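You operate a simulated robot arm through the tools that you are given. There is no shell and no other tool. Be economical: measure what you need, move in short steps, check, and stop when the job is done.

You are at the controls of a simulated robot arm. One attempt, no reset.

TASK
Pour most of the small jug into the ice tray and set it in the freezer basket.
Fine: jug back on the wooden stand; shut the lid.

The check looks at the end state, three seconds after you hand in, the way a careful person would. Anything else that was tipped, shoved, dropped, spilled or broken makes it a failure. Lids that push on must go on centred and level and be pressed home; caps that screw on are set level and turned clockwise until they are tight.

THE ROBOT
A 6-joint arm with a two-finger parallel gripper, fixed in place. Base frame: the origin is at the foot of the arm, x ahead of it, y to its left, z up; the work surface is at about z = 820. Readings come in mm, rad, newtons and seconds.
With the tool pointing down near the work surface it reaches from about 360 to 820 mm from the base axis. Its first joint turns from -2.897 to 2.897 rad. Payload 3.91 kg.
The tool frame sits at the grasp point between the pads (the TCP): z along the fingers, y along the line on which they close. The tips reach 30 mm beyond it. Largest opening 110 mm; finger width 20, thickness 10; the body of the gripper, 48 by 112 mm, starts 55 mm behind the TCP.
Orientation is that of the tool frame in the base frame, as a unit quaternion [x, y, z, w]. With the fingers straight down and closing along the base's y, the tool's x points along the base's -x, its y along +y and its z along -z.

THE INTERFACE
- The arm moves only by the tool nudge_tool. Its argument "motion" is a list that holds one entry, the list of rows, each a list of 7 numbers: the shift along the tool's x, y, z in mm, then the turn, a rotation vector about the tool's x, y, z in rad, then the opening, from 0 (shut) to 1 (fully open). In form: [[[dx, dy, dz, rx, ry, rz, claw], ...]]. A call has 1 to 8 rows; each row is the pose to reach, as a shift and turn from the pose commanded when the call began, along the tool's axes at that moment. Each row takes 0.2 s and may step no farther than 50 mm and 0.15 rad from the row before; otherwise, or with a gripper value out of range, the whole call is refused. Where a pose cannot be reached the arm comes as near as it can. A force on the tool above 90 N (or 10 N above the force at the start of the call, whichever is more), or a blocked arm, ends the call early, and 0.2 s more pass. Each finger travels about 45 mm/s and halts on what it meets, pressing with about 30 N; the grip force reading is that of the motor and also rises with nothing between the fingers. The clock runs only during rows and for 0.2 s after the last one: add rows that repeat a pose to give the fingers time. It gives the time, the measured TCP pose, the force on the tool (base axes), the opening and the grip force at its end, in the units of the frame above (readings bear some noise).
- Cameras (640 x 400 px; columns grow to the right, rows downward): "scene" is fixed at [221, 500.2, 1397.2]; the picture's right is [-0.93, -0.37, 0.00], its down [-0.29, 0.73, -0.61] and it looks along [0.23, -0.57, -0.79] (base axes); focal length 214 px, centre (320, 200). "wrist" rides on the gripper at [-36, 0, -57] in the tool frame; the picture's right is [0.00, -1.00, 0.00], its down [0.97, 0.00, -0.24] and it looks along [0.24, 0.00, 0.97] (tool axes); focal length 218 px, centre (320, 200).
- get_image(camera): a new picture of that camera. No time passes.
- slide_trunk(by): slides the trunk up (or, below 0, down) by that many mm; the arm rides with it, the base frame stays. It gives what a move gives, with no picture.
- point_at(camera, pixels): there is no depth. For up to 12 entries [column, row, z] of the newest picture of that camera ("zoom" is the newest enlarged one), the place [x, y] in the base frame at which the ray of that pixel passes the height z, good to about 2 mm. No time passes.
- enlarge(camera, box): a new picture of the part [left, top, right, bottom] of that camera's present view, enlarged. No time passes.
- hand_in(): hands the job in; it is judged then, once.

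Go step by step. Measure first, check grasps and placings, and put right what went wrong. The budget is 80 turns and 34 pictures, counting those below and the enlarged ones. Unless the task says otherwise, let go and move clear before handing in, and close with one line.

The tools are called by a JSON object that holds its "api" and its "payload". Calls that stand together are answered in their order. nudge_tool: Moves the arm, as the interface text tells. Its arguments: {"type":"object","properties":{"motion":{"type":"array","items":{"type":"array","items":{"type":"array","items":{"type":"number"}}}}},"required":["motion"]} The other tools are called the same way: slide_trunk (by) slides the trunk up or down; get_image (camera) takes a picture; point_at (camera, pixels) gives the place at which the rays of pixels pass given heights; enlarge (camera, box) takes an enlarged picture of a part of a camera's view; hand_in () hands the job in.

At the start:

```text
time: 0.0
tool_pos: [411.9, 237.9, 1422.4]
tcp_rot: [0.0, 1.0, 0.0, 0.0]
ft_force: [-0.5, 0.4, 0.4]
opening: 109.8
grip_force: 0.1
trunk travel left (down, up): [-575.0, 35.0]
```

scene: 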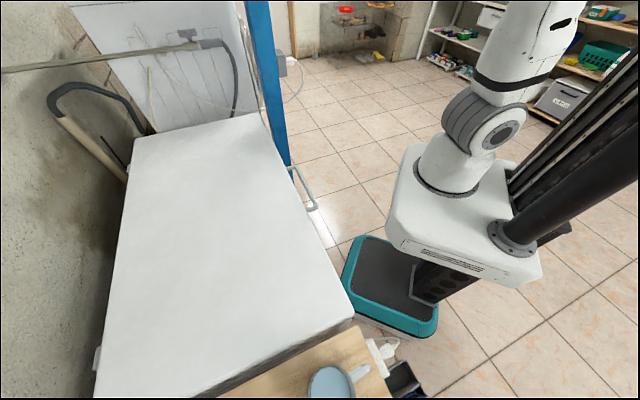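
wrist: 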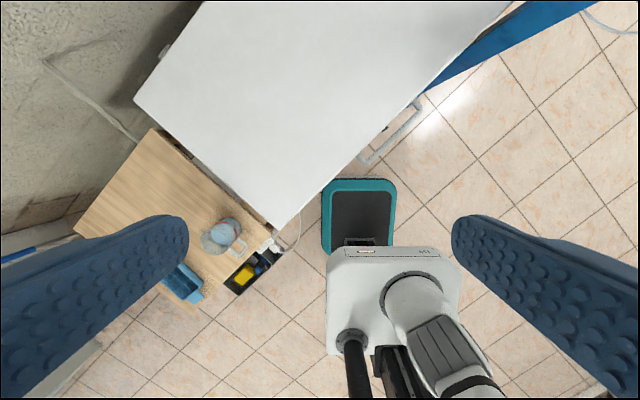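

The scene shows a closed white chest freezer with a handle near scene (305,190), and a wooden stand at the bottom with a jug; the wrist view shows the jug (225,235) and a blue object (185,280). I'll enlarge both.

{"api": "enlarge", "payload": {"camera": "wrist", "box": [70, 120, 310, 320]}}

{"api": "enlarge", "payload": {"camera": "scene", "box": [220, 140, 460, 400]}}

```text
2.00 times, centred on (190, 220) of wrist
```

zoom: 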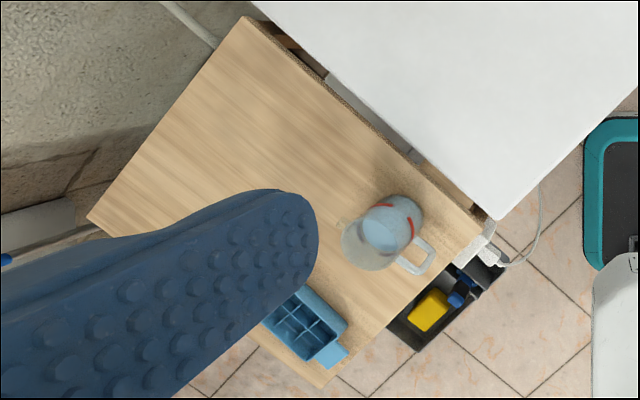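

```text
1.54 times, centred on (340, 270) of scene
```

zoom: 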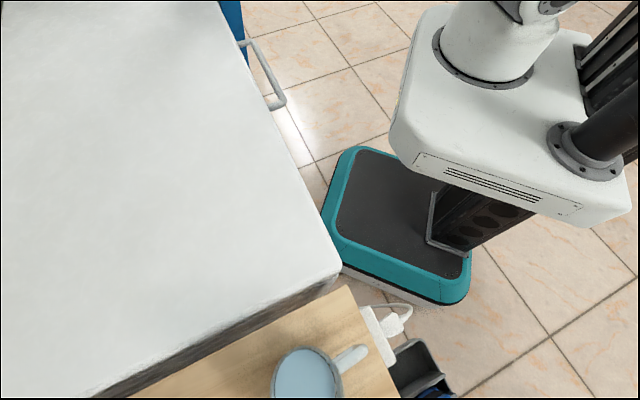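

The jug has a coloured line and a handle; the blue tray sits near the stand's edge. I'll triangulate heights from both cameras: lid corner, handle, jug, tray.

{"api": "point_at", "payload": {"camera": "scene", "pixels": [[353, 320, 820], [353, 320, 900], [265, 113, 820], [265, 113, 900], [133, 138, 900], [97, 398, 900], [330, 385, 820], [330, 385, 900], [316, 208, 820], [316, 208, 900], [358, 327, 820], [358, 327, 750]]}}

{"api": "point_at", "payload": {"camera": "wrist", "pixels": [[284, 228, 820], [284, 228, 900], [134, 98, 900], [197, 3, 900], [422, 101, 820], [422, 101, 900], [152, 129, 820], [152, 129, 750], [362, 163, 820], [185, 280, 820], [225, 230, 820], [276, 238, 820]]}}

```text
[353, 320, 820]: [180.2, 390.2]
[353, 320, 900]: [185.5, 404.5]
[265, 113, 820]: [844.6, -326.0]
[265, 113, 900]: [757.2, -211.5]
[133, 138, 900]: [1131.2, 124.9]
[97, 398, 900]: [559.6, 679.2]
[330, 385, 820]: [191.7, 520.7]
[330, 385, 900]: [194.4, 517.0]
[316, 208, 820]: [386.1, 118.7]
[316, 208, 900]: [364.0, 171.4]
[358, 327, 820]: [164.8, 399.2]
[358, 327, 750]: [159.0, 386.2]
```

```text
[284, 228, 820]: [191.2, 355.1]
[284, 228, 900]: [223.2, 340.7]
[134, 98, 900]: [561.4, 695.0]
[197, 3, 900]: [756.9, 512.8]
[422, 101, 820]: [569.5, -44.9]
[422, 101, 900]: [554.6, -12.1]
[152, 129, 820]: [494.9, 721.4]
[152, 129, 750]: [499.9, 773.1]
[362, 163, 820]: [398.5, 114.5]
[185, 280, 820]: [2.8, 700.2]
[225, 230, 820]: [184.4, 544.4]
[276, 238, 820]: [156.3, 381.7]
```

Corner heights need better pixels; first I'll move the wrist camera over towards the stand for a clear view of jug and tray.

{"api": "nudge_tool", "payload": {"motion": [[[28, 32, 10, 0, 0, 0, 1], [56, 64, 20, 0, 0, 0, 1], [84, 96, 30, 0, 0, 0, 1], [112, 128, 40, 0, 0, 0, 1], [140, 160, 50, 0, 0, 0, 1], [168, 192, 60, 0, 0, 0, 1], [196, 224, 70, 0, 0, 0, 1], [224, 256, 80, 0, 0, 0, 1]]]}}

{"api": "get_image", "payload": {"camera": "wrist"}}

{"api": "point_at", "payload": {"camera": "scene", "pixels": [[354, 314, 820], [354, 314, 900]]}}

```text
time: 1.8
tool_pos: [186.9, 497.1, 1343.5]
tcp_rot: [0.0, 1.0, -0.001, 0.0]
ft_force: [0.8, 0.2, 0.4]
opening: 110.0
grip_force: 0.1
trunk travel left (down, up): [-575.0, 35.0]
```

```text
29 pictures are left
```

wrist: 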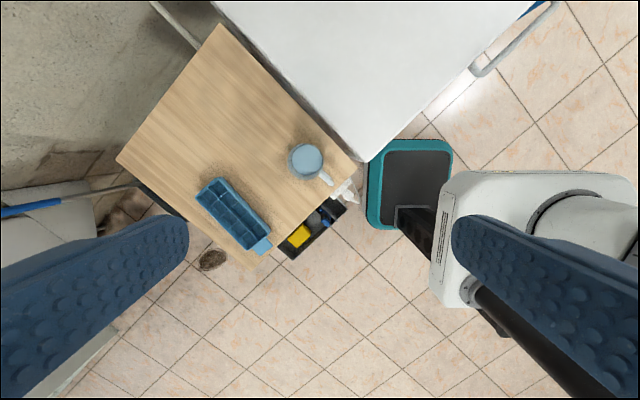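

```text
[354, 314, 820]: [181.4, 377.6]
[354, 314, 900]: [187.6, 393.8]
```

{"api": "enlarge", "payload": {"camera": "wrist", "box": [160, 110, 400, 290]}}

{"api": "point_at", "payload": {"camera": "wrist", "pixels": [[363, 162, 820], [363, 162, 900], [212, 1, 900], [305, 160, 820], [305, 160, 740], [232, 213, 740], [232, 213, 820], [357, 165, 740], [117, 158, 740], [221, 24, 740], [265, 262, 740], [473, 73, 820]]}}

```text
2.22 times, centred on (280, 200) of wrist
```

zoom: 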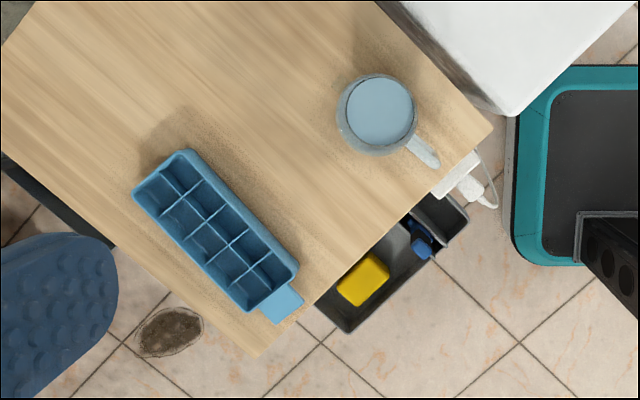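

```text
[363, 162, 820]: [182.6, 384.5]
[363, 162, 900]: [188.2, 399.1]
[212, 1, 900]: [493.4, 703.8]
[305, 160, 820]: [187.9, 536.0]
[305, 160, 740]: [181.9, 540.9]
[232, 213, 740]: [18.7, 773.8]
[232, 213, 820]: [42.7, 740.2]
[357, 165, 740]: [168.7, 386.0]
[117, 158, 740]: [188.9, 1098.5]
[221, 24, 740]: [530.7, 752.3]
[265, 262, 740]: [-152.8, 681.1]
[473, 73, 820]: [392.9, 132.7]
```

Stand-top corner triangulates to z ≈ 820. The tray (zoom (215,230)) sits fully on the stand with its tab at (280,305), and the jug (380,110) has its handle pointing towards (435,160). Next I'll look at the freezer handle up close.

{"api": "nudge_tool", "payload": {"motion": [[[-24, -40, 10, 0, 0, 0.1, 1], [-48, -80, 20, 0, 0, 0.2, 1], [-72, -120, 30, 0, 0, 0.3, 1], [-96, -160, 40, 0, 0, 0.4, 1], [-120, -200, 50, 0, 0, 0.5, 1], [-144, -240, 60, 0, 0, 0.6, 1], [-168, -280, 70, 0, 0, 0.7, 1], [-192, -320, 80, 0, 0, 0.8, 1]]]}}

{"api": "get_image", "payload": {"camera": "wrist"}}

```text
time: 3.6
tool_pos: [379.8, 173.8, 1262.2]
tcp_rot: [0.39, 0.921, 0.0, 0.0]
ft_force: [-0.5, 0.4, 0.8]
opening: 109.9
grip_force: 0.0
trunk travel left (down, up): [-575.0, 35.0]
```

```text
27 pictures are left
```

wrist: 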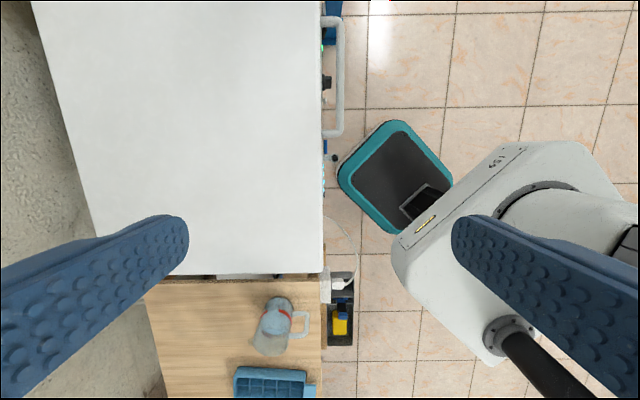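

The view is now aligned with the lid edge (col ≈322) and the handle shows at cols 323–343, rows 18–137. I'll zoom in there.

{"api": "enlarge", "payload": {"camera": "wrist", "box": [270, 0, 390, 160]}}

{"api": "enlarge", "payload": {"camera": "scene", "box": [240, 90, 360, 230]}}

```text
2.50 times, centred on (330, 80) of wrist
```

zoom: 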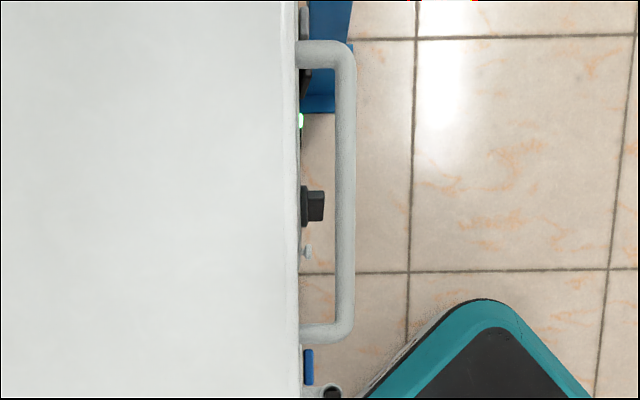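

```text
2.86 times, centred on (300, 160) of scene
```

zoom: 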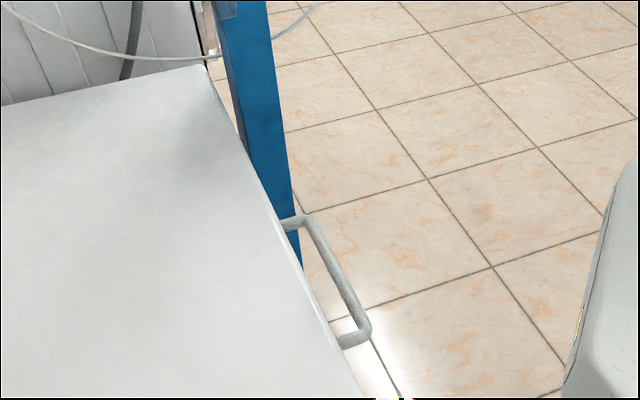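

Triangulating the handle's two outer corners and the lid's near corner.

{"api": "point_at", "payload": {"camera": "scene", "pixels": [[315.7, 207.2, 780], [315.7, 207.2, 840], [295.8, 165.6, 780], [295.8, 165.6, 840], [354, 314, 780], [354, 314, 840], [133, 138, 840], [265, 113, 840]]}}

{"api": "point_at", "payload": {"camera": "wrist", "pixels": [[341.2, 134, 780], [341.2, 134, 840], [342, 18, 780], [342, 18, 840], [323, 271, 780], [323, 271, 840], [32, 2, 840], [96, 230, 840], [322, 150, 840], [322, 20, 840]]}}

```text
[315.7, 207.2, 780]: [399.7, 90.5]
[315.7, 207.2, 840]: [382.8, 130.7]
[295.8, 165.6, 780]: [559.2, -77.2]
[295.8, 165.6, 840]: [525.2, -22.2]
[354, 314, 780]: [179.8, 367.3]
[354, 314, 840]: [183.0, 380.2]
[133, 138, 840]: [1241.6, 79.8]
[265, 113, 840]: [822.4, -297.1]
```

```text
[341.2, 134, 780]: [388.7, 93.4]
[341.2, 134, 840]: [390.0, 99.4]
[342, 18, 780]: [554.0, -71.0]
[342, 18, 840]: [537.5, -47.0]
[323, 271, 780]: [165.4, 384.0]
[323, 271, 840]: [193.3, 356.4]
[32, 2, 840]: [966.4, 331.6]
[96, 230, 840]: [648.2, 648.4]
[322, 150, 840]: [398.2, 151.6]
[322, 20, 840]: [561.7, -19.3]
```

Handle bar comes out at z ≈ 793, about 20 mm thick with a ~33 mm gap to the lid face, and the lid top is ≈ 815. I'll tilt the tool 45° so it points forward and down at the freezer, and hover before the bar.

{"api": "nudge_tool", "payload": {"motion": [[[-14, -16, 31, -0.098, 0, 0, 1], [-28, -32, 62, -0.196, 0, 0, 1], [-42, -48, 93, -0.294, 0, 0, 0.8], [-55, -64, 125, -0.393, 0, 0, 0.6], [-69, -80, 156, -0.491, 0, 0, 0.5], [-83, -97, 187, -0.589, 0, 0, 0.42], [-97, -113, 218, -0.687, 0, 0, 0.42], [-110, -129, 250, -0.785, 0, 0, 0.42]]]}}

{"api": "get_image", "payload": {"camera": "wrist"}}

```text
time: 5.4
tool_pos: [430.3, -30.3, 1013.5]
tcp_rot: [0.361, 0.85, 0.354, 0.149]
ft_force: [0.2, -0.3, 0.6]
opening: 46.2
grip_force: 0.0
out of reach, approached as far as the arm can: row 5, 6, 7, 8
trunk travel left (down, up): [-575.0, 35.0]
```

```text
24 pictures are left
```

wrist: 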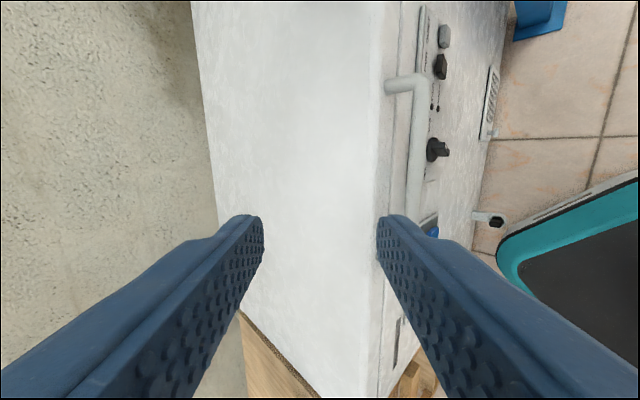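

The arm reached the tilt but can't come further inward. At t ≈ -321 along the bar, sliding the trunk down 152 mm puts it on the approach line to the bar.

{"api": "slide_trunk", "payload": {"by": -152}}

{"api": "enlarge", "payload": {"camera": "wrist", "box": [160, 0, 480, 300]}}

```text
time: 7.2
tool_pos: [428.7, -28.6, 865.2]
tcp_rot: [0.36, 0.851, 0.352, 0.149]
ft_force: [-0.2, 0.0, 0.3]
opening: 46.3
grip_force: 0.1
trunk travel left (down, up): [-423.0, 187.0]
```

```text
1.33 times, centred on (320, 150) of wrist
```

zoom: 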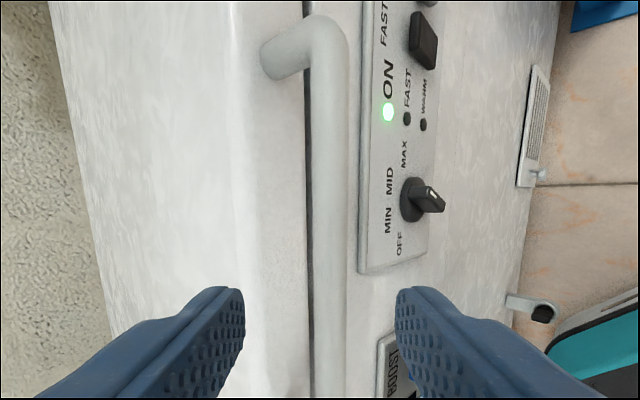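

The bar runs between the fingers (zoom col ≈328). I'll advance a little along the approach and check the readings, since the last commanded pose may differ from the reached one.

{"api": "nudge_tool", "payload": {"motion": [[[0, 0, 10, 0, 0, 0, 0.42], [0, 0, 20, 0, 0, 0, 0.42]]]}}

```text
time: 7.8
tool_pos: [438.5, -19.5, 849.7]
tcp_rot: [0.36, 0.851, 0.352, 0.149]
ft_force: [-0.5, -0.6, -0.1]
opening: 46.1
grip_force: 0.0
trunk travel left (down, up): [-423.0, 187.0]
```

Motion is relative to the measured pose. Advancing 62 mm so the bar sits between the pads.

{"api": "nudge_tool", "payload": {"motion": [[[0, -1, 16, 0, 0, 0, 0.42], [0, -2, 32, 0, 0, 0, 0.42], [0, -3, 48, 0, 0, 0, 0.42], [0, -3, 62, 0, 0, 0, 0.42]]]}}

{"api": "get_image", "payload": {"camera": "wrist"}}

```text
time: 8.8
tool_pos: [468.6, 10.9, 804.7]
tcp_rot: [0.361, 0.851, 0.352, 0.149]
ft_force: [0.4, -0.1, -0.3]
opening: 46.1
grip_force: 0.0
trunk travel left (down, up): [-423.0, 187.0]
```

```text
22 pictures are left
```

wrist: 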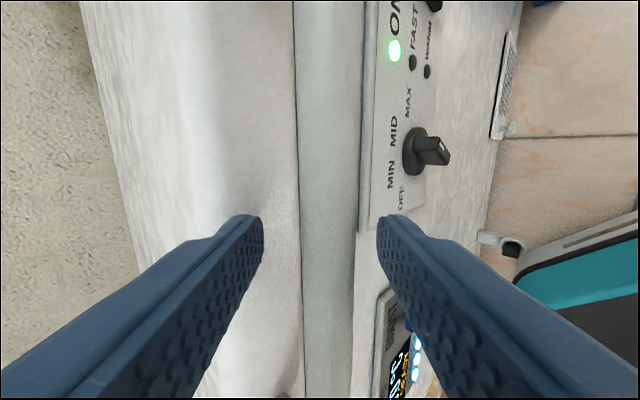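

Bar is squarely between the fingers with no contact force. Narrowing to ~27 mm and lifting along the hinge arc.

{"api": "nudge_tool", "payload": {"motion": [[[0, 0, 0, 0, 0, 0, 0.26], [5.7, 0, 0, 0, 0, 0, 0.26], [0, 5.7, -5.6, 0, 0, 0, 0.26], [0, 18.1, -17.3, 0, 0, 0, 0.26], [0, 33.1, -30.5, 0, 0, 0, 0.26], [0, 52.6, -46.4, 0, 0, 0, 0.26], [0, 72.9, -61.4, 0, 0, 0, 0.26], [0, 94, -75.7, 0, 0, 0, 0.26]]]}}

{"api": "get_image", "payload": {"camera": "scene"}}

```text
time: 10.6
tool_pos: [476.5, 19.5, 923.9]
tcp_rot: [0.36, 0.851, 0.353, 0.149]
ft_force: [-0.6, 0.2, 0.2]
opening: 29.0
grip_force: 0.5
trunk travel left (down, up): [-423.0, 187.0]
```

```text
21 pictures are left
```

scene: 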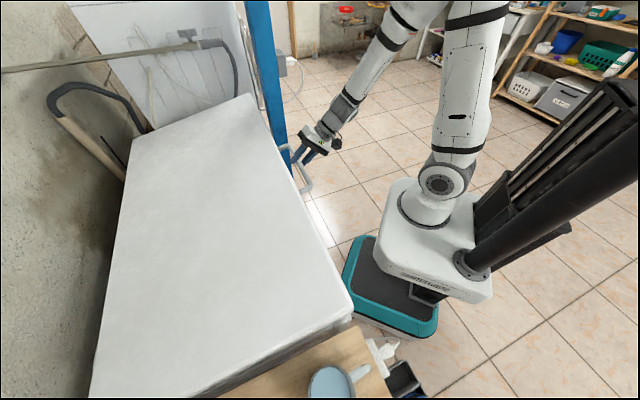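

The lid outline moved (far corner (265,113)→(250,95)), so it seems to have risen with almost no force. Zooming to confirm the hold.

{"api": "enlarge", "payload": {"camera": "scene", "box": [240, 80, 380, 220]}}

```text
2.86 times, centred on (310, 150) of scene
```

zoom: 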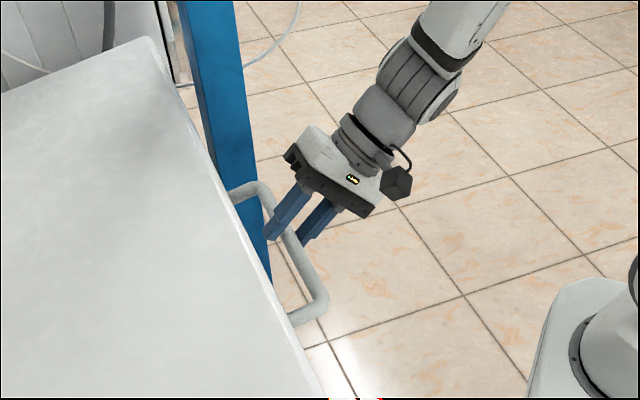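

The bar is captured between the fingers and the lid is up ~12°. Continuing the arc to ~48°.

{"api": "nudge_tool", "payload": {"motion": [[[0, 38.0, -22.4, 0, 0, 0, 0.26], [0, 77.6, -41.6, 0, 0, 0, 0.26], [0, 118.5, -57.8, 0, 0, 0, 0.26], [0, 160.7, -70.7, 0, 0, 0, 0.26], [0, 203.7, -80.3, 0, 0, 0, 0.26], [0, 247.3, -86.3, 0, 0, 0, 0.26], [0, 291.2, -89.1, 0, 0, 0, 0.26], [0, 335.3, -88.4, 0, 0, 0, 0.26]]]}}

{"api": "get_image", "payload": {"camera": "scene"}}

```text
time: 12.4
tool_pos: [605.5, 141.9, 1223.9]
tcp_rot: [0.359, 0.852, 0.352, 0.148]
ft_force: [2.0, 1.5, 0.3]
opening: 29.4
grip_force: 0.2
trunk travel left (down, up): [-423.0, 187.0]
```

```text
19 pictures are left
```

scene: 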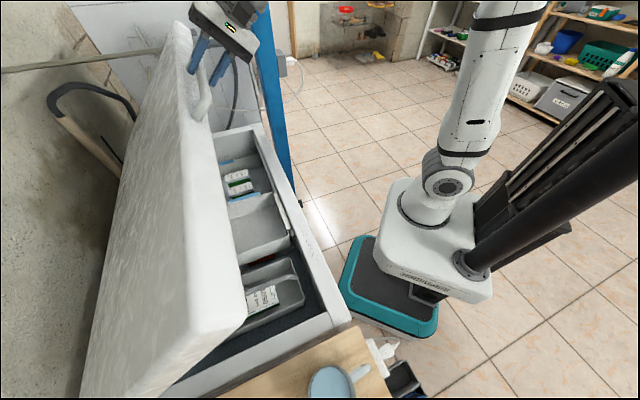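

The lid is about half open and the two interior baskets are visible. Continuing to ~75°.

{"api": "nudge_tool", "payload": {"motion": [[[0, 43.8, 4.2, 0, 0, 0, 0.26], [0, 87.2, 12.0, 0, 0, 0, 0.26], [0, 129.9, 23.0, 0, 0, 0, 0.26], [0, 171.5, 37.3, 0, 0, 0, 0.26], [0, 211.8, 54.9, 0, 0, 0, 0.26], [0, 250.8, 75.6, 0, 0, 0, 0.26]]]}}

{"api": "get_image", "payload": {"camera": "scene"}}

```text
time: 13.8
tool_pos: [743.4, 280.3, 1327.2]
tcp_rot: [0.362, 0.851, 0.35, 0.15]
ft_force: [-21.9, -51.7, -15.1]
opening: 52.2
grip_force: 23.4
out of reach, approached as far as the arm can: row 6
trunk travel left (down, up): [-423.0, 187.0]
```

```text
18 pictures are left
```

scene: 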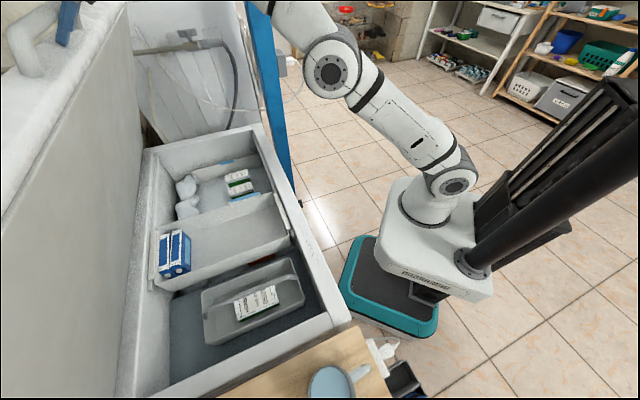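

Force of ~55 N against the motion indicates the lid has reached its stop (~72°). I'll relax back slightly, open the fingers and slide off the bar.

{"api": "nudge_tool", "payload": {"motion": [[[0, -8, -8, 0, 0, 0, 0.45], [0, -8, -10, 0, 0, 0, 0.55], [0, -8, -30, 0, 0, 0, 0.55], [0, -8, -55, 0, 0, 0, 0.55], [0, -8, -85, 0, 0, 0, 0.55], [0, -8, -110, 0, 0, 0, 0.55]]]}}

{"api": "get_image", "payload": {"camera": "scene"}}

```text
time: 15.2
tool_pos: [683.6, 234.2, 1398.6]
tcp_rot: [0.359, 0.851, 0.352, 0.149]
ft_force: [0.3, 0.0, -0.5]
opening: 60.4
grip_force: 0.1
trunk travel left (down, up): [-423.0, 187.0]
```

```text
17 pictures are left
```

scene: 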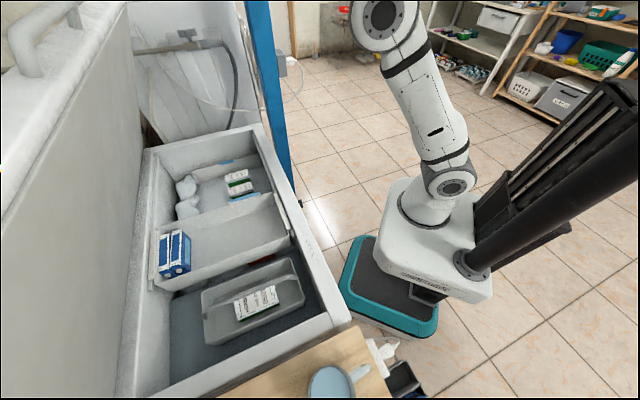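

The lid stays up on its own. Zooming into the freezer interior to identify the basket.

{"api": "enlarge", "payload": {"camera": "scene", "box": [130, 120, 360, 400]}}

```text
1.43 times, centred on (245, 260) of scene
```

zoom: 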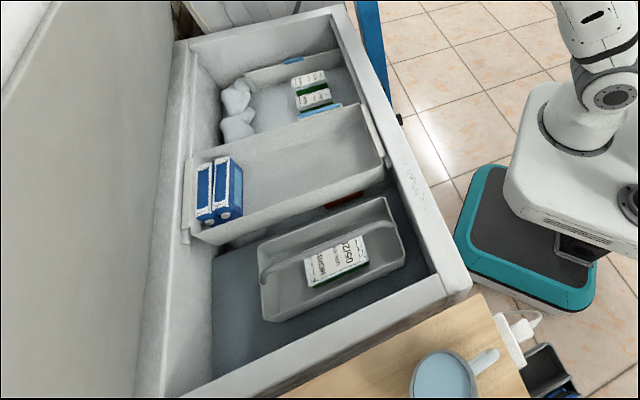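

The hanging basket (zoom (290,170)) is free on one side and is the target. Now I'll untilt the tool and travel towards the stand to inspect jug and tray.

{"api": "nudge_tool", "payload": {"motion": [[[43, -10, 0, 0.098, 0, 0, 0.55], [87, -21, 0, 0.196, 0, 0, 0.6], [131, -32, 0, 0.294, 0, 0, 0.7], [175, -42, 0, 0.393, 0, 0, 0.8], [219, -53, 0, 0.491, 0, 0, 0.9], [262, -64, 0, 0.589, 0, 0, 1], [306, -74, 0, 0.687, 0, 0, 1], [350, -85, 0, 0.785, 0, 0, 1]]]}}

{"api": "nudge_tool", "payload": {"motion": [[[38, -9, 30, 0, 0, 0, 1], [76, -18, 60, 0, 0, 0, 1], [115, -27, 90, 0, 0, 0, 1], [153, -36, 120, 0, 0, 0, 1], [192, -45, 150, 0, 0, 0, 1], [230, -53, 180, 0, 0, 0, 1], [268, -61, 210, 0, 0, 0, 1], [307, -69, 235, 0, 0, 0, 1]]]}}

{"api": "get_image", "payload": {"camera": "wrist"}}

```text
time: 17.0
tool_pos: [388.2, 432.4, 1318.9]
tcp_rot: [0.389, 0.921, 0.0, 0.0]
ft_force: [-0.3, 0.2, 0.0]
opening: 109.9
grip_force: 0.0
out of reach, approached as far as the arm can: row 7, 8
trunk travel left (down, up): [-423.0, 187.0]
```

```text
time: 18.8
tool_pos: [123.0, 606.1, 1082.8]
tcp_rot: [0.389, 0.921, 0.0, 0.0]
ft_force: [0.2, 0.3, -0.2]
opening: 109.9
grip_force: 0.1
trunk travel left (down, up): [-423.0, 187.0]
```

```text
15 pictures are left
```

wrist: 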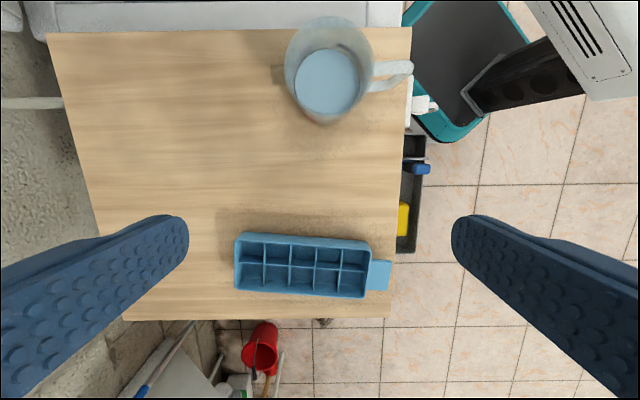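

Jug (330,70) with handle to the right (405,70), tray (305,265) with tab at (380,275). Zooming on the jug.

{"api": "enlarge", "payload": {"camera": "wrist", "box": [230, 0, 430, 130]}}

{"api": "point_at", "payload": {"camera": "wrist", "pixels": [[235, 236, 850], [371, 243, 850], [369, 297, 850], [236, 291, 850], [390, 276, 835], [411, 67, 900], [370, 85, 900], [370, 45, 940], [285, 60, 940], [411, 27, 820], [390, 317, 820], [330, 18, 940]]}}

```text
3.08 times, centred on (330, 65) of wrist
```

zoom: 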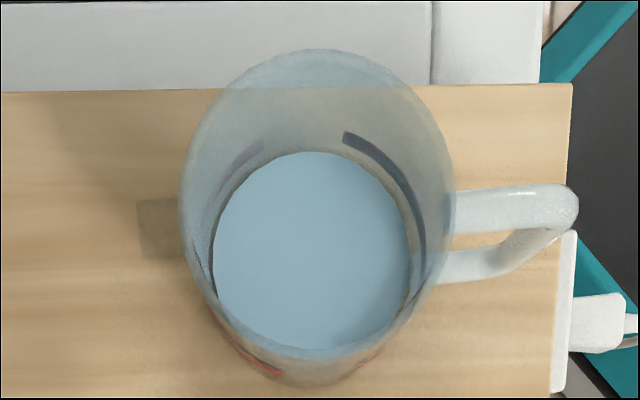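

```text
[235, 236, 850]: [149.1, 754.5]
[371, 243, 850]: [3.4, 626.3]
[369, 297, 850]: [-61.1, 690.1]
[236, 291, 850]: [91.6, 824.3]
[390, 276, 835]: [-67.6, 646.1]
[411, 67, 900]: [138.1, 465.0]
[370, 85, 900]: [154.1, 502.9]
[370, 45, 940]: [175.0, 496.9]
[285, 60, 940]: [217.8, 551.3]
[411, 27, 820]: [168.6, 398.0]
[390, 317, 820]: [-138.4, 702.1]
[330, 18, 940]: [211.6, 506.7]
```

The jug is a plain cylinder (rim z ≈ 930, ⌀ ≈ 77, about half full) with its handle loop pointing at -n. The handle's outer bar is near n 425, t 247, z 875–928. I'll yaw the tool so it closes across the handle, then pitch 45°.

{"api": "nudge_tool", "payload": {"motion": [[[-13, -13, 0, 0, 0, -0.15, 0.9], [-26, -25, 0, 0, 0, -0.3, 0.8], [-39, -38, 0, 0, 0, -0.45, 0.7], [-52, -50, 0, 0, 0, -0.6, 0.6], [-65, -63, 0, 0, 0, -0.75, 0.5], [-78, -75, 0, 0, 0, -0.9, 0.5], [-91, -88, 0, 0, 0, -1.05, 0.5], [-103, -100, 0, 0, 0, -1.2, 0.5]]]}}

{"api": "nudge_tool", "payload": {"motion": [[[8, -3, 18, -0.0243, -0.1294, -0.0586, 0.5], [16, -6, 37, -0.0486, -0.2587, -0.1172, 0.5], [24, -9, 56, -0.0729, -0.3881, -0.1758, 0.5], [32, -12, 75, -0.0971, -0.5174, -0.2344, 0.5], [40, -15, 93, -0.1214, -0.6468, -0.293, 0.5], [47.5, -18.5, 112, -0.1457, -0.7761, -0.3516, 0.5]]]}}

{"api": "get_image", "payload": {"camera": "wrist"}}

```text
time: 20.6
tool_pos: [124.3, 461.2, 1084.9]
tcp_rot: [-0.202, 0.979, 0.001, -0.001]
ft_force: [-0.6, -0.2, -0.3]
opening: 55.0
grip_force: 0.0
trunk travel left (down, up): [-423.0, 187.0]
```

```text
time: 22.0
tool_pos: [87.2, 426.5, 993.3]
tcp_rot: [-0.338, 0.854, 0.169, 0.358]
ft_force: [0.4, 0.4, -0.9]
opening: 55.0
grip_force: 0.0
trunk travel left (down, up): [-423.0, 187.0]
```

```text
13 pictures are left
```

wrist: 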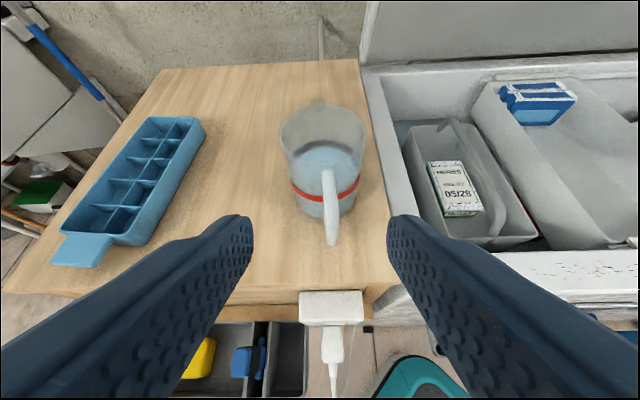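

Now the view shows the handle bar at col ≈330, rows 172–243, nicely between the fingers. Measuring it exactly.

{"api": "point_at", "payload": {"camera": "wrist", "pixels": [[327, 178, 925], [331, 240, 875], [331, 240, 885], [322, 213, 820], [331, 210, 900], [322, 103, 930], [320, 160, 930], [201, 118, 850], [112, 240, 850], [80, 262, 840], [146, 120, 850]]}}

{"api": "enlarge", "payload": {"camera": "wrist", "box": [240, 80, 400, 260]}}

```text
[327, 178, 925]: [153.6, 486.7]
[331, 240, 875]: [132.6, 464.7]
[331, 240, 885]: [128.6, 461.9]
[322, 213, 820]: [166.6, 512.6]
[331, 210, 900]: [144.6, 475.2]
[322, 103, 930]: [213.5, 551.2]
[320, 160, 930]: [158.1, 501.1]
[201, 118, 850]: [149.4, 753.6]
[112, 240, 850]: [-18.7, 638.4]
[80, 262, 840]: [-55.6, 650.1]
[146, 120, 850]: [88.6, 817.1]
```

```text
2.22 times, centred on (320, 170) of wrist
```

zoom: 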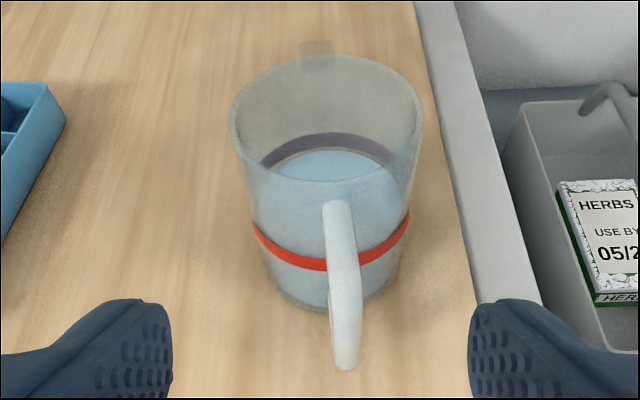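

The jug has a small spout tab opposite the handle (zoom (315,47)), so I'll pour forward over it. A shallower tool pitch suits that, so I'll go to ~65° from vertical at a 70 mm standoff.

{"api": "nudge_tool", "payload": {"motion": [[[14, -1.5, 16, 0, -0.107, 0, 0.5], [28, -3, 32, 0, -0.214, 0, 0.5], [41, -4.5, 48.4, 0, -0.32, 0, 0.5], [41, -4.5, 48.4, 0, -0.32, 0, 0.5]]]}}

```text
time: 22.6
tool_pos: [90.7, 430.4, 1012.2]
tcp_rot: [-0.29, 0.813, 0.256, 0.435]
ft_force: [-0.2, 0.3, 0.6]
opening: 54.9
grip_force: 0.0
trunk travel left (down, up): [-423.0, 187.0]
stopped in row 2: the arm was blocked; the commanded pose is now the measured one
```

The arm was blocked (too folded against itself). I'll raise the tool and lower the trunk so the wrist rides higher relative to the shoulder.

{"api": "nudge_tool", "payload": {"motion": [[[-32, 0, -18, 0, 0, 0, 0.5], [-65, 0, -37, 0, 0, 0, 0.5], [-97, 0, -55, 0, 0, 0, 0.5], [-130, 0, -73.5, 0, 0, 0, 0.5]]]}}

{"api": "slide_trunk", "payload": {"by": -200}}

```text
time: 23.6
tool_pos: [107.8, 413.1, 1160.5]
tcp_rot: [-0.288, 0.814, 0.255, 0.436]
ft_force: [-0.1, -1.0, -1.3]
opening: 54.9
grip_force: 0.1
trunk travel left (down, up): [-423.0, 187.0]
```

```text
time: 25.7
tool_pos: [107.7, 411.6, 960.4]
tcp_rot: [-0.289, 0.813, 0.256, 0.436]
ft_force: [-0.9, -0.2, -0.5]
opening: 55.1
grip_force: 0.1
trunk travel left (down, up): [-223.0, 387.0]
```

At ψ≈61° with clearance now; I'll correct a 6° yaw error and set up the standoff in front of the handle.

{"api": "nudge_tool", "payload": {"motion": [[[7, 7, 6, 0.03, 0, 0.017, 0.5], [14, 14, 12, 0.06, 0, 0.034, 0.5], [20, 20, 17, 0.091, 0, 0.051, 0.5], [20, 20, 17, 0.091, 0, 0.051, 0.5]]]}}

{"api": "get_image", "payload": {"camera": "wrist"}}

```text
time: 26.7
tool_pos: [93.4, 433.4, 937.8]
tcp_rot: [-0.249, 0.83, 0.232, 0.441]
ft_force: [-0.5, -0.8, 0.2]
opening: 55.0
grip_force: 0.0
trunk travel left (down, up): [-223.0, 387.0]
```

```text
11 pictures are left
```

wrist: 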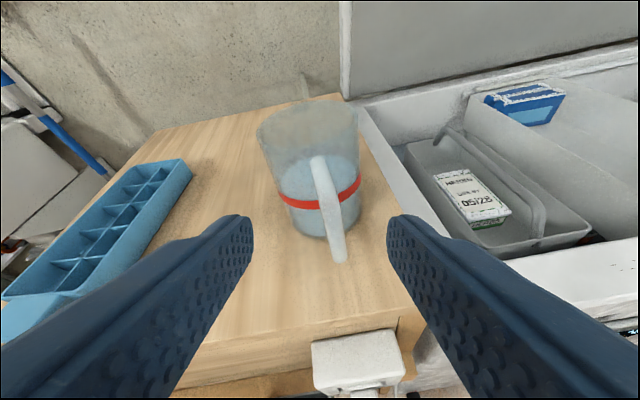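

The tool is rolled by ~0.19 rad (jug leans in view). I'll undo the roll and re-measure the handle.

{"api": "nudge_tool", "payload": {"motion": [[[0, 0, 0, 0, 0, -0.1, 0.5], [0, 0, 0, 0, 0, -0.193, 0.5], [0, 0, 0, 0, 0, -0.193, 0.5]]]}}

{"api": "enlarge", "payload": {"camera": "wrist", "box": [200, 80, 440, 280]}}

{"api": "point_at", "payload": {"camera": "wrist", "pixels": [[318, 160, 925], [340, 255, 875], [330, 210, 900]]}}

```text
time: 27.5
tool_pos: [94.1, 433.8, 938.8]
tcp_rot: [-0.328, 0.803, 0.187, 0.462]
ft_force: [0.7, -0.2, 0.9]
opening: 55.0
grip_force: 0.0
trunk travel left (down, up): [-223.0, 387.0]
```

```text
2.00 times, centred on (320, 180) of wrist
```

zoom: 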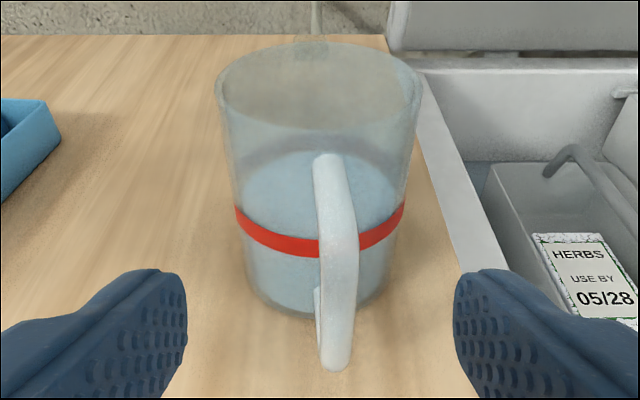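

```text
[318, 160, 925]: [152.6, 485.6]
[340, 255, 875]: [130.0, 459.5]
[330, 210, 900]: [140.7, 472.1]
```

Roll fixed; handle at t ≈ 241. Advancing 68 mm with fingers straddling it, then closing.

{"api": "nudge_tool", "payload": {"motion": [[[1, -5, 17, 0, 0, 0, 0.5], [2, -5, 34, 0, 0, 0, 0.5], [3, -5, 51, 0, 0, 0, 0.5], [3, -5, 67, 0, 0, 0, 0.5]]]}}

{"api": "nudge_tool", "payload": {"motion": [[[0, 0, 0, 0, 0, 0, 0.3], [0, 0, 0, 0, 0, 0, 0.1], [0, 0, 0, 0, 0, 0, 0], [0, 0, 0, 0, 0, 0, 0]]]}}

{"api": "get_image", "payload": {"camera": "wrist"}}

```text
time: 28.5
tool_pos: [138.4, 469.0, 902.7]
tcp_rot: [-0.326, 0.803, 0.187, 0.462]
ft_force: [0.1, -0.1, -0.1]
opening: 54.9
grip_force: 0.1
trunk travel left (down, up): [-223.0, 387.0]
```

```text
time: 29.5
tool_pos: [138.2, 468.3, 902.6]
tcp_rot: [-0.328, 0.803, 0.188, 0.462]
ft_force: [0.8, 1.5, 0.8]
opening: 11.5
grip_force: 29.8
trunk travel left (down, up): [-223.0, 387.0]
```

```text
9 pictures are left
```

wrist: 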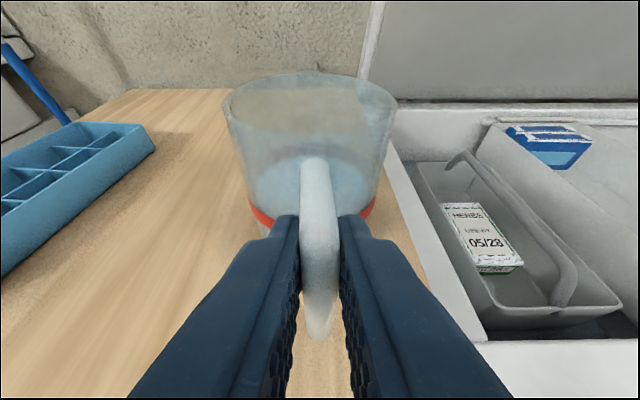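

Handle firmly held (11.5 mm, 30 N). Lifting straight up, then carrying gently in the +t direction towards the tray.

{"api": "nudge_tool", "payload": {"motion": [[[-15, 0, -9, 0, 0, 0, 0], [-38, 0, -22, 0, 0, 0, 0], [-60.5, 0, -35.4, 0, 0, 0, 0], [-60.5, 15, -35.4, 0, 0, 0, 0], [-60.5, 45, -35.4, 0, 0, 0, 0], [-60.5, 80, -35.4, 0, 0, 0, 0], [-60.5, 110, -35.4, 0, 0, 0, 0], [-60.5, 125, -35.4, 0, 0, 0, 0]]]}}

{"api": "nudge_tool", "payload": {"motion": [[[0, 15, 0, 0, 0, 0, 0], [2, 45, -3, 0, 0, 0, 0], [5, 80, -9, 0, 0, 0, 0], [8, 110, -14, 0, 0, 0, 0], [10, 122, -17, 0, 0, 0, 0], [10, 122, -17, 0, 0, 0, 0]]]}}

{"api": "get_image", "payload": {"camera": "wrist"}}

```text
time: 31.3
tool_pos: [50.1, 560.2, 969.6]
tcp_rot: [-0.33, 0.803, 0.184, 0.462]
ft_force: [-0.3, 0.0, -2.8]
opening: 11.7
grip_force: 29.8
trunk travel left (down, up): [-223.0, 387.0]
```

```text
time: 32.7
tool_pos: [-7.3, 630.8, 997.5]
tcp_rot: [-0.292, 0.813, 0.191, 0.467]
ft_force: [0.3, 0.4, -3.0]
opening: 11.4
grip_force: 29.8
trunk travel left (down, up): [-223.0, 387.0]
```

```text
8 pictures are left
```

wrist: 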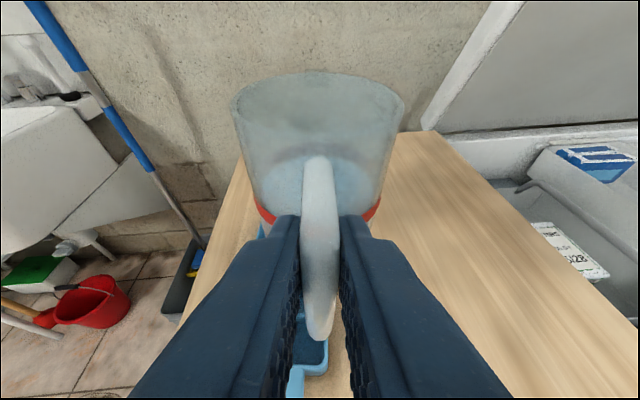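

Jug is held level above the tray area (lip near n 549). Tilting begins: to 45° while keeping the lip ~100 mm above the tray, below the pouring angle.

{"api": "nudge_tool", "payload": {"motion": [[[0, 4, -4, 0, 0.09, 0, 0], [0, 8, -8, 0, 0.19, 0, 0], [1, 12, -12, 0, 0.29, 0, 0], [1, 16, -17, 0, 0.39, 0, 0], [2, 20, -21, 0, 0.49, 0, 0], [2, 24, -25, 0, 0.59, 0, 0], [2.6, 29, -29, 0, 0.69, 0, 0], [2.6, 29, -33, 0, 0.785, 0, 0]]]}}

{"api": "get_image", "payload": {"camera": "wrist"}}

```text
time: 34.5
tool_pos: [-90.5, 633.2, 984.4]
tcp_rot: [-0.374, 0.919, 0.047, 0.118]
ft_force: [-0.6, 0.2, -2.8]
opening: 11.6
grip_force: 30.1
trunk travel left (down, up): [-223.0, 387.0]
```

```text
7 pictures are left
```

wrist: 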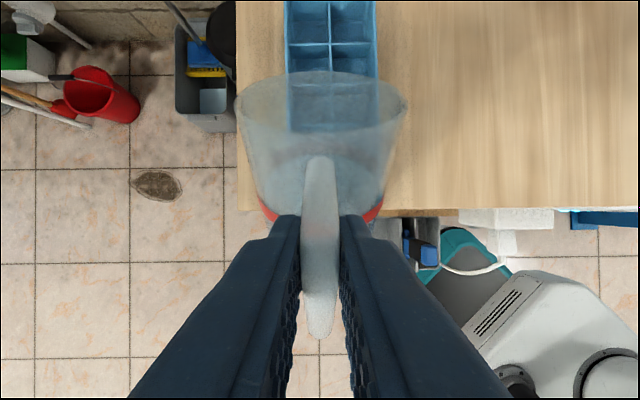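

The tool is at n 376, t 518 (it tracked the full commanded pose). The tray shows at cols 286–378 just beyond the jug; checking lateral alignment.

{"api": "point_at", "payload": {"camera": "wrist", "pixels": [[286, 40, 850], [377, 40, 850], [286, 40, 835], [377, 40, 835], [288, 130, 850], [376, 130, 850], [237, 208, 820], [385, 208, 820], [332, 85, 835], [237, 60, 820]]}}

```text
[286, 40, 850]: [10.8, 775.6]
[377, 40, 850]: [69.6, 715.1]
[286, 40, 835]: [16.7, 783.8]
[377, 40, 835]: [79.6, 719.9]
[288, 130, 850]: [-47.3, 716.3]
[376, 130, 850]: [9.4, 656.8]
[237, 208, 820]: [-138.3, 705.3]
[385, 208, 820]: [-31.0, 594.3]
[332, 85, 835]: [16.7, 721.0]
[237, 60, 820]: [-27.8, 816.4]
```

Tray centre is t ≈ 506, so I shift 11 mm that way, bring the lip over the tray and tilt slowly to ~72°.

{"api": "nudge_tool", "payload": {"motion": [[[-20, -6, -3, 0, 0.04, 0, 0], [-40, -11, -5, 0, 0.12, 0, 0], [-56, -11, -7, 0, 0.245, 0, 0], [-64, -11, -7, 0, 0.3, 0, 0], [-71, -11, -7, 0, 0.35, 0, 0], [-79, -11, -6, 0, 0.4, 0, 0], [-86, -11, -5.2, 0, 0.455, 0, 0], [-86, -11, -5.2, 0, 0.455, 0, 0]]]}}

{"api": "get_image", "payload": {"camera": "wrist"}}

```text
time: 36.3
tool_pos: [-18.3, 633.2, 986.3]
tcp_rot: [-0.375, 0.922, -0.037, -0.09]
ft_force: [3.1, 4.0, 10.4]
opening: 11.4
grip_force: 30.0
out of reach, approached as far as the arm can: row 3, 4, 5, 6, 7, 8
trunk travel left (down, up): [-223.0, 387.0]
```

```text
6 pictures are left
```

wrist: 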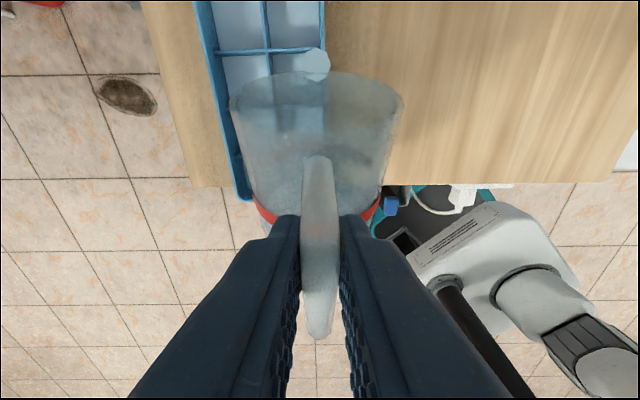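

Force +10 N and a 40 mm lateral shortfall: the arm ran out of reach, so the jug sits at the tray's right wall (blob at (315,62)). I stop the pour right away by untilting and rising.

{"api": "nudge_tool", "payload": {"motion": [[[5, 0, -8, 0, -0.14, 0, 0], [12, 0, -16, 0, -0.28, 0, 0], [24, 0, -26, 0, -0.42, 0, 0], [24, 0, -36, 0, -0.5, 0, 0]]]}}

{"api": "get_image", "payload": {"camera": "wrist"}}

```text
time: 37.3
tool_pos: [-31.7, 622.1, 1025.5]
tcp_rot: [-0.372, 0.916, 0.055, 0.141]
ft_force: [-0.7, -0.6, -2.2]
opening: 11.4
grip_force: 29.7
trunk travel left (down, up): [-223.0, 387.0]
```

```text
5 pictures are left
```

wrist: 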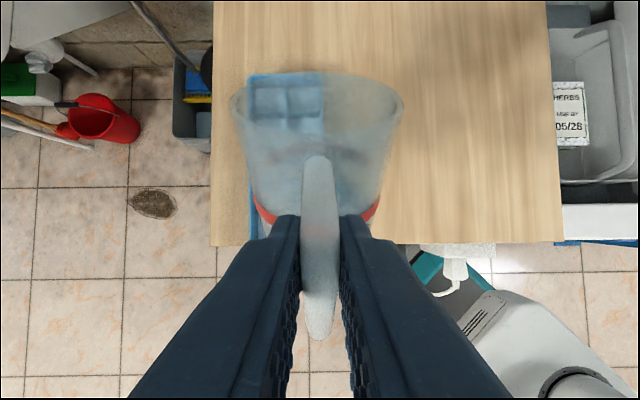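

The pour stopped and the weight dropped from 2.9 to ~2.2 N; the tray still looks straight (left edge col 249). The shortfall was radial reach with the shoulder too low, so I'll raise the trunk 250 mm (jug held at a non-pouring tilt) and measure the tray.

{"api": "point_at", "payload": {"camera": "wrist", "pixels": [[248, 76, 845], [323, 73, 845], [250, 205, 845], [211, 246, 820], [565, 241, 820], [250, 120, 845]]}}

{"api": "slide_trunk", "payload": {"by": 250}}

```text
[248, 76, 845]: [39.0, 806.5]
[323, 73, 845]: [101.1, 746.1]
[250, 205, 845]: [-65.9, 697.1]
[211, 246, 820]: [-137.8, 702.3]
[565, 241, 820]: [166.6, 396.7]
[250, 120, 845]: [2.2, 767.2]
```

```text
time: 39.9
tool_pos: [-32.0, 622.6, 1274.9]
tcp_rot: [-0.373, 0.915, 0.056, 0.139]
ft_force: [-1.0, 0.3, -2.6]
opening: 11.6
grip_force: 30.2
trunk travel left (down, up): [-473.0, 137.0]
```

Tray now spans about n 393–590, t 465–552 (nudged ~45 mm toward me, still stable on the stand). Bringing the jug back down, centred at t 508 with lip 100 mm over the tray's near part.

{"api": "nudge_tool", "payload": {"motion": [[[10, 4, 22, 0, 0, 0, 0], [28, 10, 62, 0, 0, 0, 0], [47, 17, 104, 0, 0, 0, 0], [66, 24, 146, 0, 0, 0, 0], [84, 31, 186, 0, 0, 0, 0], [100, 36, 222, 0, 0, 0, 0], [111, 39, 245, 0, 0, 0, 0], [111, 39, 245, 0, 0, 0, 0]]]}}

```text
time: 41.7
tool_pos: [-82.5, 626.0, 1008.5]
tcp_rot: [-0.372, 0.916, 0.057, 0.14]
ft_force: [1.2, -0.4, -2.7]
opening: 11.5
grip_force: 30.0
trunk travel left (down, up): [-473.0, 137.0]
```

In position exactly. Tilting slowly again to ~74° while the lip sweeps forward along the tray.

{"api": "nudge_tool", "payload": {"motion": [[[-13, 0, 5, 0, 0.13, 0, 0], [-27.2, 0, 9.4, 0, 0.262, 0, 0], [-38, 0, 11, 0, 0.33, 0, 0], [-49.6, 0, 12.2, 0, 0.401, 0, 0], [-61, 0, 16, 0, 0.47, 0, 0], [-72.2, 0, 20.2, 0, 0.541, 0, 0], [-72.2, 0, 20.2, 0, 0.541, 0, 0]]]}}

```text
time: 43.3
tool_pos: [-27.6, 680.8, 1009.6]
tcp_rot: [-0.374, 0.92, -0.046, -0.11]
ft_force: [0.1, -0.4, -1.6]
opening: 11.3
grip_force: 29.8
trunk travel left (down, up): [-473.0, 137.0]
```

On target; weight fell to 1.6 N with no contact. Continuing to ~84° and holding to drain.

{"api": "nudge_tool", "payload": {"motion": [[[-9, 0, -3, 0, 0.05, 0, 0], [-17.6, 0, -6.1, 0, 0.105, 0, 0], [-25, 0, -8, 0, 0.14, 0, 0], [-32, 0, -9, 0, 0.18, 0, 0], [-32, 0, -9, 0, 0.18, 0, 0], [-32, 0, -9, 0, 0.18, 0, 0]]]}}

{"api": "get_image", "payload": {"camera": "wrist"}}

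```text
time: 44.7
tool_pos: [-4.8, 700.1, 1011.1]
tcp_rot: [-0.369, 0.906, -0.08, -0.192]
ft_force: [0.4, -0.2, -1.0]
opening: 11.6
grip_force: 29.7
out of reach, approached as far as the arm can: row 4, 5
trunk travel left (down, up): [-473.0, 137.0]
```

```text
4 pictures are left
```

wrist: 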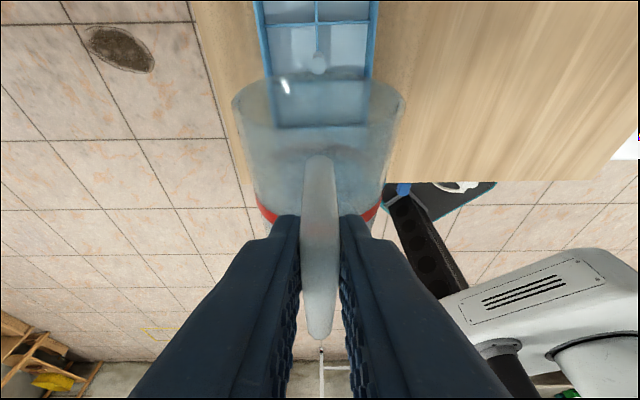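

The last drips fall into the tray (blob at (320,62)), cells look filled, jug weight ~1.0 N. Untilting while rising, then moving away from the tray.

{"api": "nudge_tool", "payload": {"motion": [[[5, 0, -12, 0, -0.14, 0, 0], [10, 0, -24, 0, -0.28, 0, 0], [16, -10, -36, 0, -0.42, 0, 0], [16, -35, -36, 0, -0.56, 0, 0], [16, -65, -36, 0, -0.7, 0, 0], [16, -95, -36, 0, -0.84, 0, 0], [16, -120, -36, 0, -0.98, 0, 0], [16, -130, -36, 0, -1.1, 0, 0]]]}}

```text
time: 46.5
tool_pos: [87.9, 608.9, 1050.7]
tcp_rot: [-0.354, 0.873, 0.124, 0.31]
ft_force: [-0.3, 0.5, -1.8]
opening: 11.5
grip_force: 29.6
trunk travel left (down, up): [-473.0, 137.0]
```

Nearly upright (21° left). Levelling and lowering to just above the stand, clear of the tray.

{"api": "nudge_tool", "payload": {"motion": [[[14, -18, 21, 0, -0.09, 0, 0], [28, -36, 42, 0, -0.18, 0, 0], [42, -54, 63, 0, -0.27, 0, 0], [56, -71, 85, 0, -0.358, 0, 0], [69.5, -71, 106, 0, -0.358, 0, 0], [69.5, -71, 106, 0, -0.358, 0, 0]]]}}

```text
time: 47.9
tool_pos: [146.3, 565.2, 924.9]
tcp_rot: [-0.328, 0.804, 0.187, 0.46]
ft_force: [0.9, 0.7, -1.4]
opening: 11.3
grip_force: 30.0
trunk travel left (down, up): [-473.0, 137.0]
```

Orientation matches the grasp pose exactly. Lowering the last 22 mm gently.

{"api": "nudge_tool", "payload": {"motion": [[[7, 0, 4, 0, 0, 0, 0], [13, 0, 7.6, 0, 0, 0, 0], [16.4, 0, 9.6, 0, 0, 0, 0], [18.2, 0, 10.6, 0, 0, 0, 0], [19, 0, 11.1, 0, 0, 0, 0]]]}}

```text
time: 49.1
tool_pos: [145.7, 567.3, 903.1]
tcp_rot: [-0.329, 0.803, 0.187, 0.46]
ft_force: [0.2, -0.4, -2.0]
opening: 11.1
grip_force: 30.3
trunk travel left (down, up): [-473.0, 137.0]
```

Essentially at the original resting height; one more millimetre down, open, and retreat along the finger axis.

{"api": "nudge_tool", "payload": {"motion": [[[0.9, 0, 0.5, 0, 0, 0, 0], [0.9, 0, 0.5, 0, 0, 0, 0.15], [0.9, 0, 0.5, 0, 0, 0, 0.35], [0.9, 0, 0.5, 0, 0, 0, 0.5], [0.9, 0, -20, 0, 0, 0, 0.5], [0.9, 0, -50, 0, 0, 0, 0.5], [0.9, 0, -80, 0, 0, 0, 0.5], [-30, 0, -110, 0, 0, 0, 0.5]]]}}

```text
time: 50.9
tool_pos: [88.3, 510.9, 985.8]
tcp_rot: [-0.327, 0.804, 0.186, 0.461]
ft_force: [-0.6, 0.9, -0.6]
opening: 55.0
grip_force: 0.2
trunk travel left (down, up): [-473.0, 137.0]
```

Jug released. Before picking up the tray, I'll estimate the basket's rim position from the scene pixels.

{"api": "point_at", "payload": {"camera": "scene", "pixels": [[157.6, 281, 790], [294, 240, 790], [273, 192, 790], [175, 225, 790], [220, 240, 700], [348, 322, 820], [262, 125, 820]]}}

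```text
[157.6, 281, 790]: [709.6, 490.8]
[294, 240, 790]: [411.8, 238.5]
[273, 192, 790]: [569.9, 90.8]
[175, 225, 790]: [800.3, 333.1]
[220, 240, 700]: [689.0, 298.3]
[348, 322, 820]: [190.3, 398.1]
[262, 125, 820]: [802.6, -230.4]
```

The basket spans about n 465–850, t −130…−325. I'll lift, point the tool down and travel over to view it from above.

{"api": "nudge_tool", "payload": {"motion": [[[-26, 0, -15, 0, 0.05, 0, 0.6], [-52, -20, -30, 0, 0.18, 0, 0.7], [-78, -45, -46, 0, 0.31, 0, 0.8], [-104, -75, -61, 0, 0.44, 0, 0.9], [-104, -105, -61, 0, 0.58, 0, 1], [-104, -130, -61, 0, 0.72, 0, 1], [-104, -150, -61, 0, 0.86, 0, 1], [-104, -180, -61, 0, 1.0, 0, 1]]]}}

```text
time: 52.7
tool_pos: [213.8, 381.9, 1107.0]
tcp_rot: [-0.377, 0.926, 0.007, 0.018]
ft_force: [-0.1, 0.0, -0.5]
opening: 110.0
grip_force: 0.0
trunk travel left (down, up): [-473.0, 137.0]
```

{"api": "nudge_tool", "payload": {"motion": [[[-26, -40, 0, 0, 0.01, 0, 1], [-52, -80, 0, 0, 0.02, 0, 1], [-78, -121, 0, 0, 0.038, 0, 1], [-104, -162, 0, 0, 0.038, 0, 1], [-130, -203, 0, 0, 0.038, 0, 1], [-156, -244, 0, 0, 0.038, 0, 1], [-182, -285, 0, 0, 0.038, 0, 1], [-205, -325, 0, 0, 0.038, 0, 1]]]}}

{"api": "get_image", "payload": {"camera": "wrist"}}

```text
time: 54.5
tool_pos: [587.7, 292.4, 1112.6]
tcp_rot: [-0.377, 0.926, -0.001, 0.0]
ft_force: [0.0, 0.4, -0.5]
opening: 110.0
grip_force: 0.0
trunk travel left (down, up): [-473.0, 137.0]
```

```text
3 pictures are left
```

wrist: 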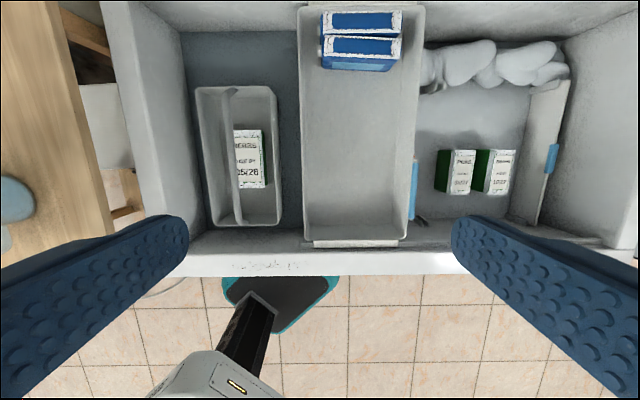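

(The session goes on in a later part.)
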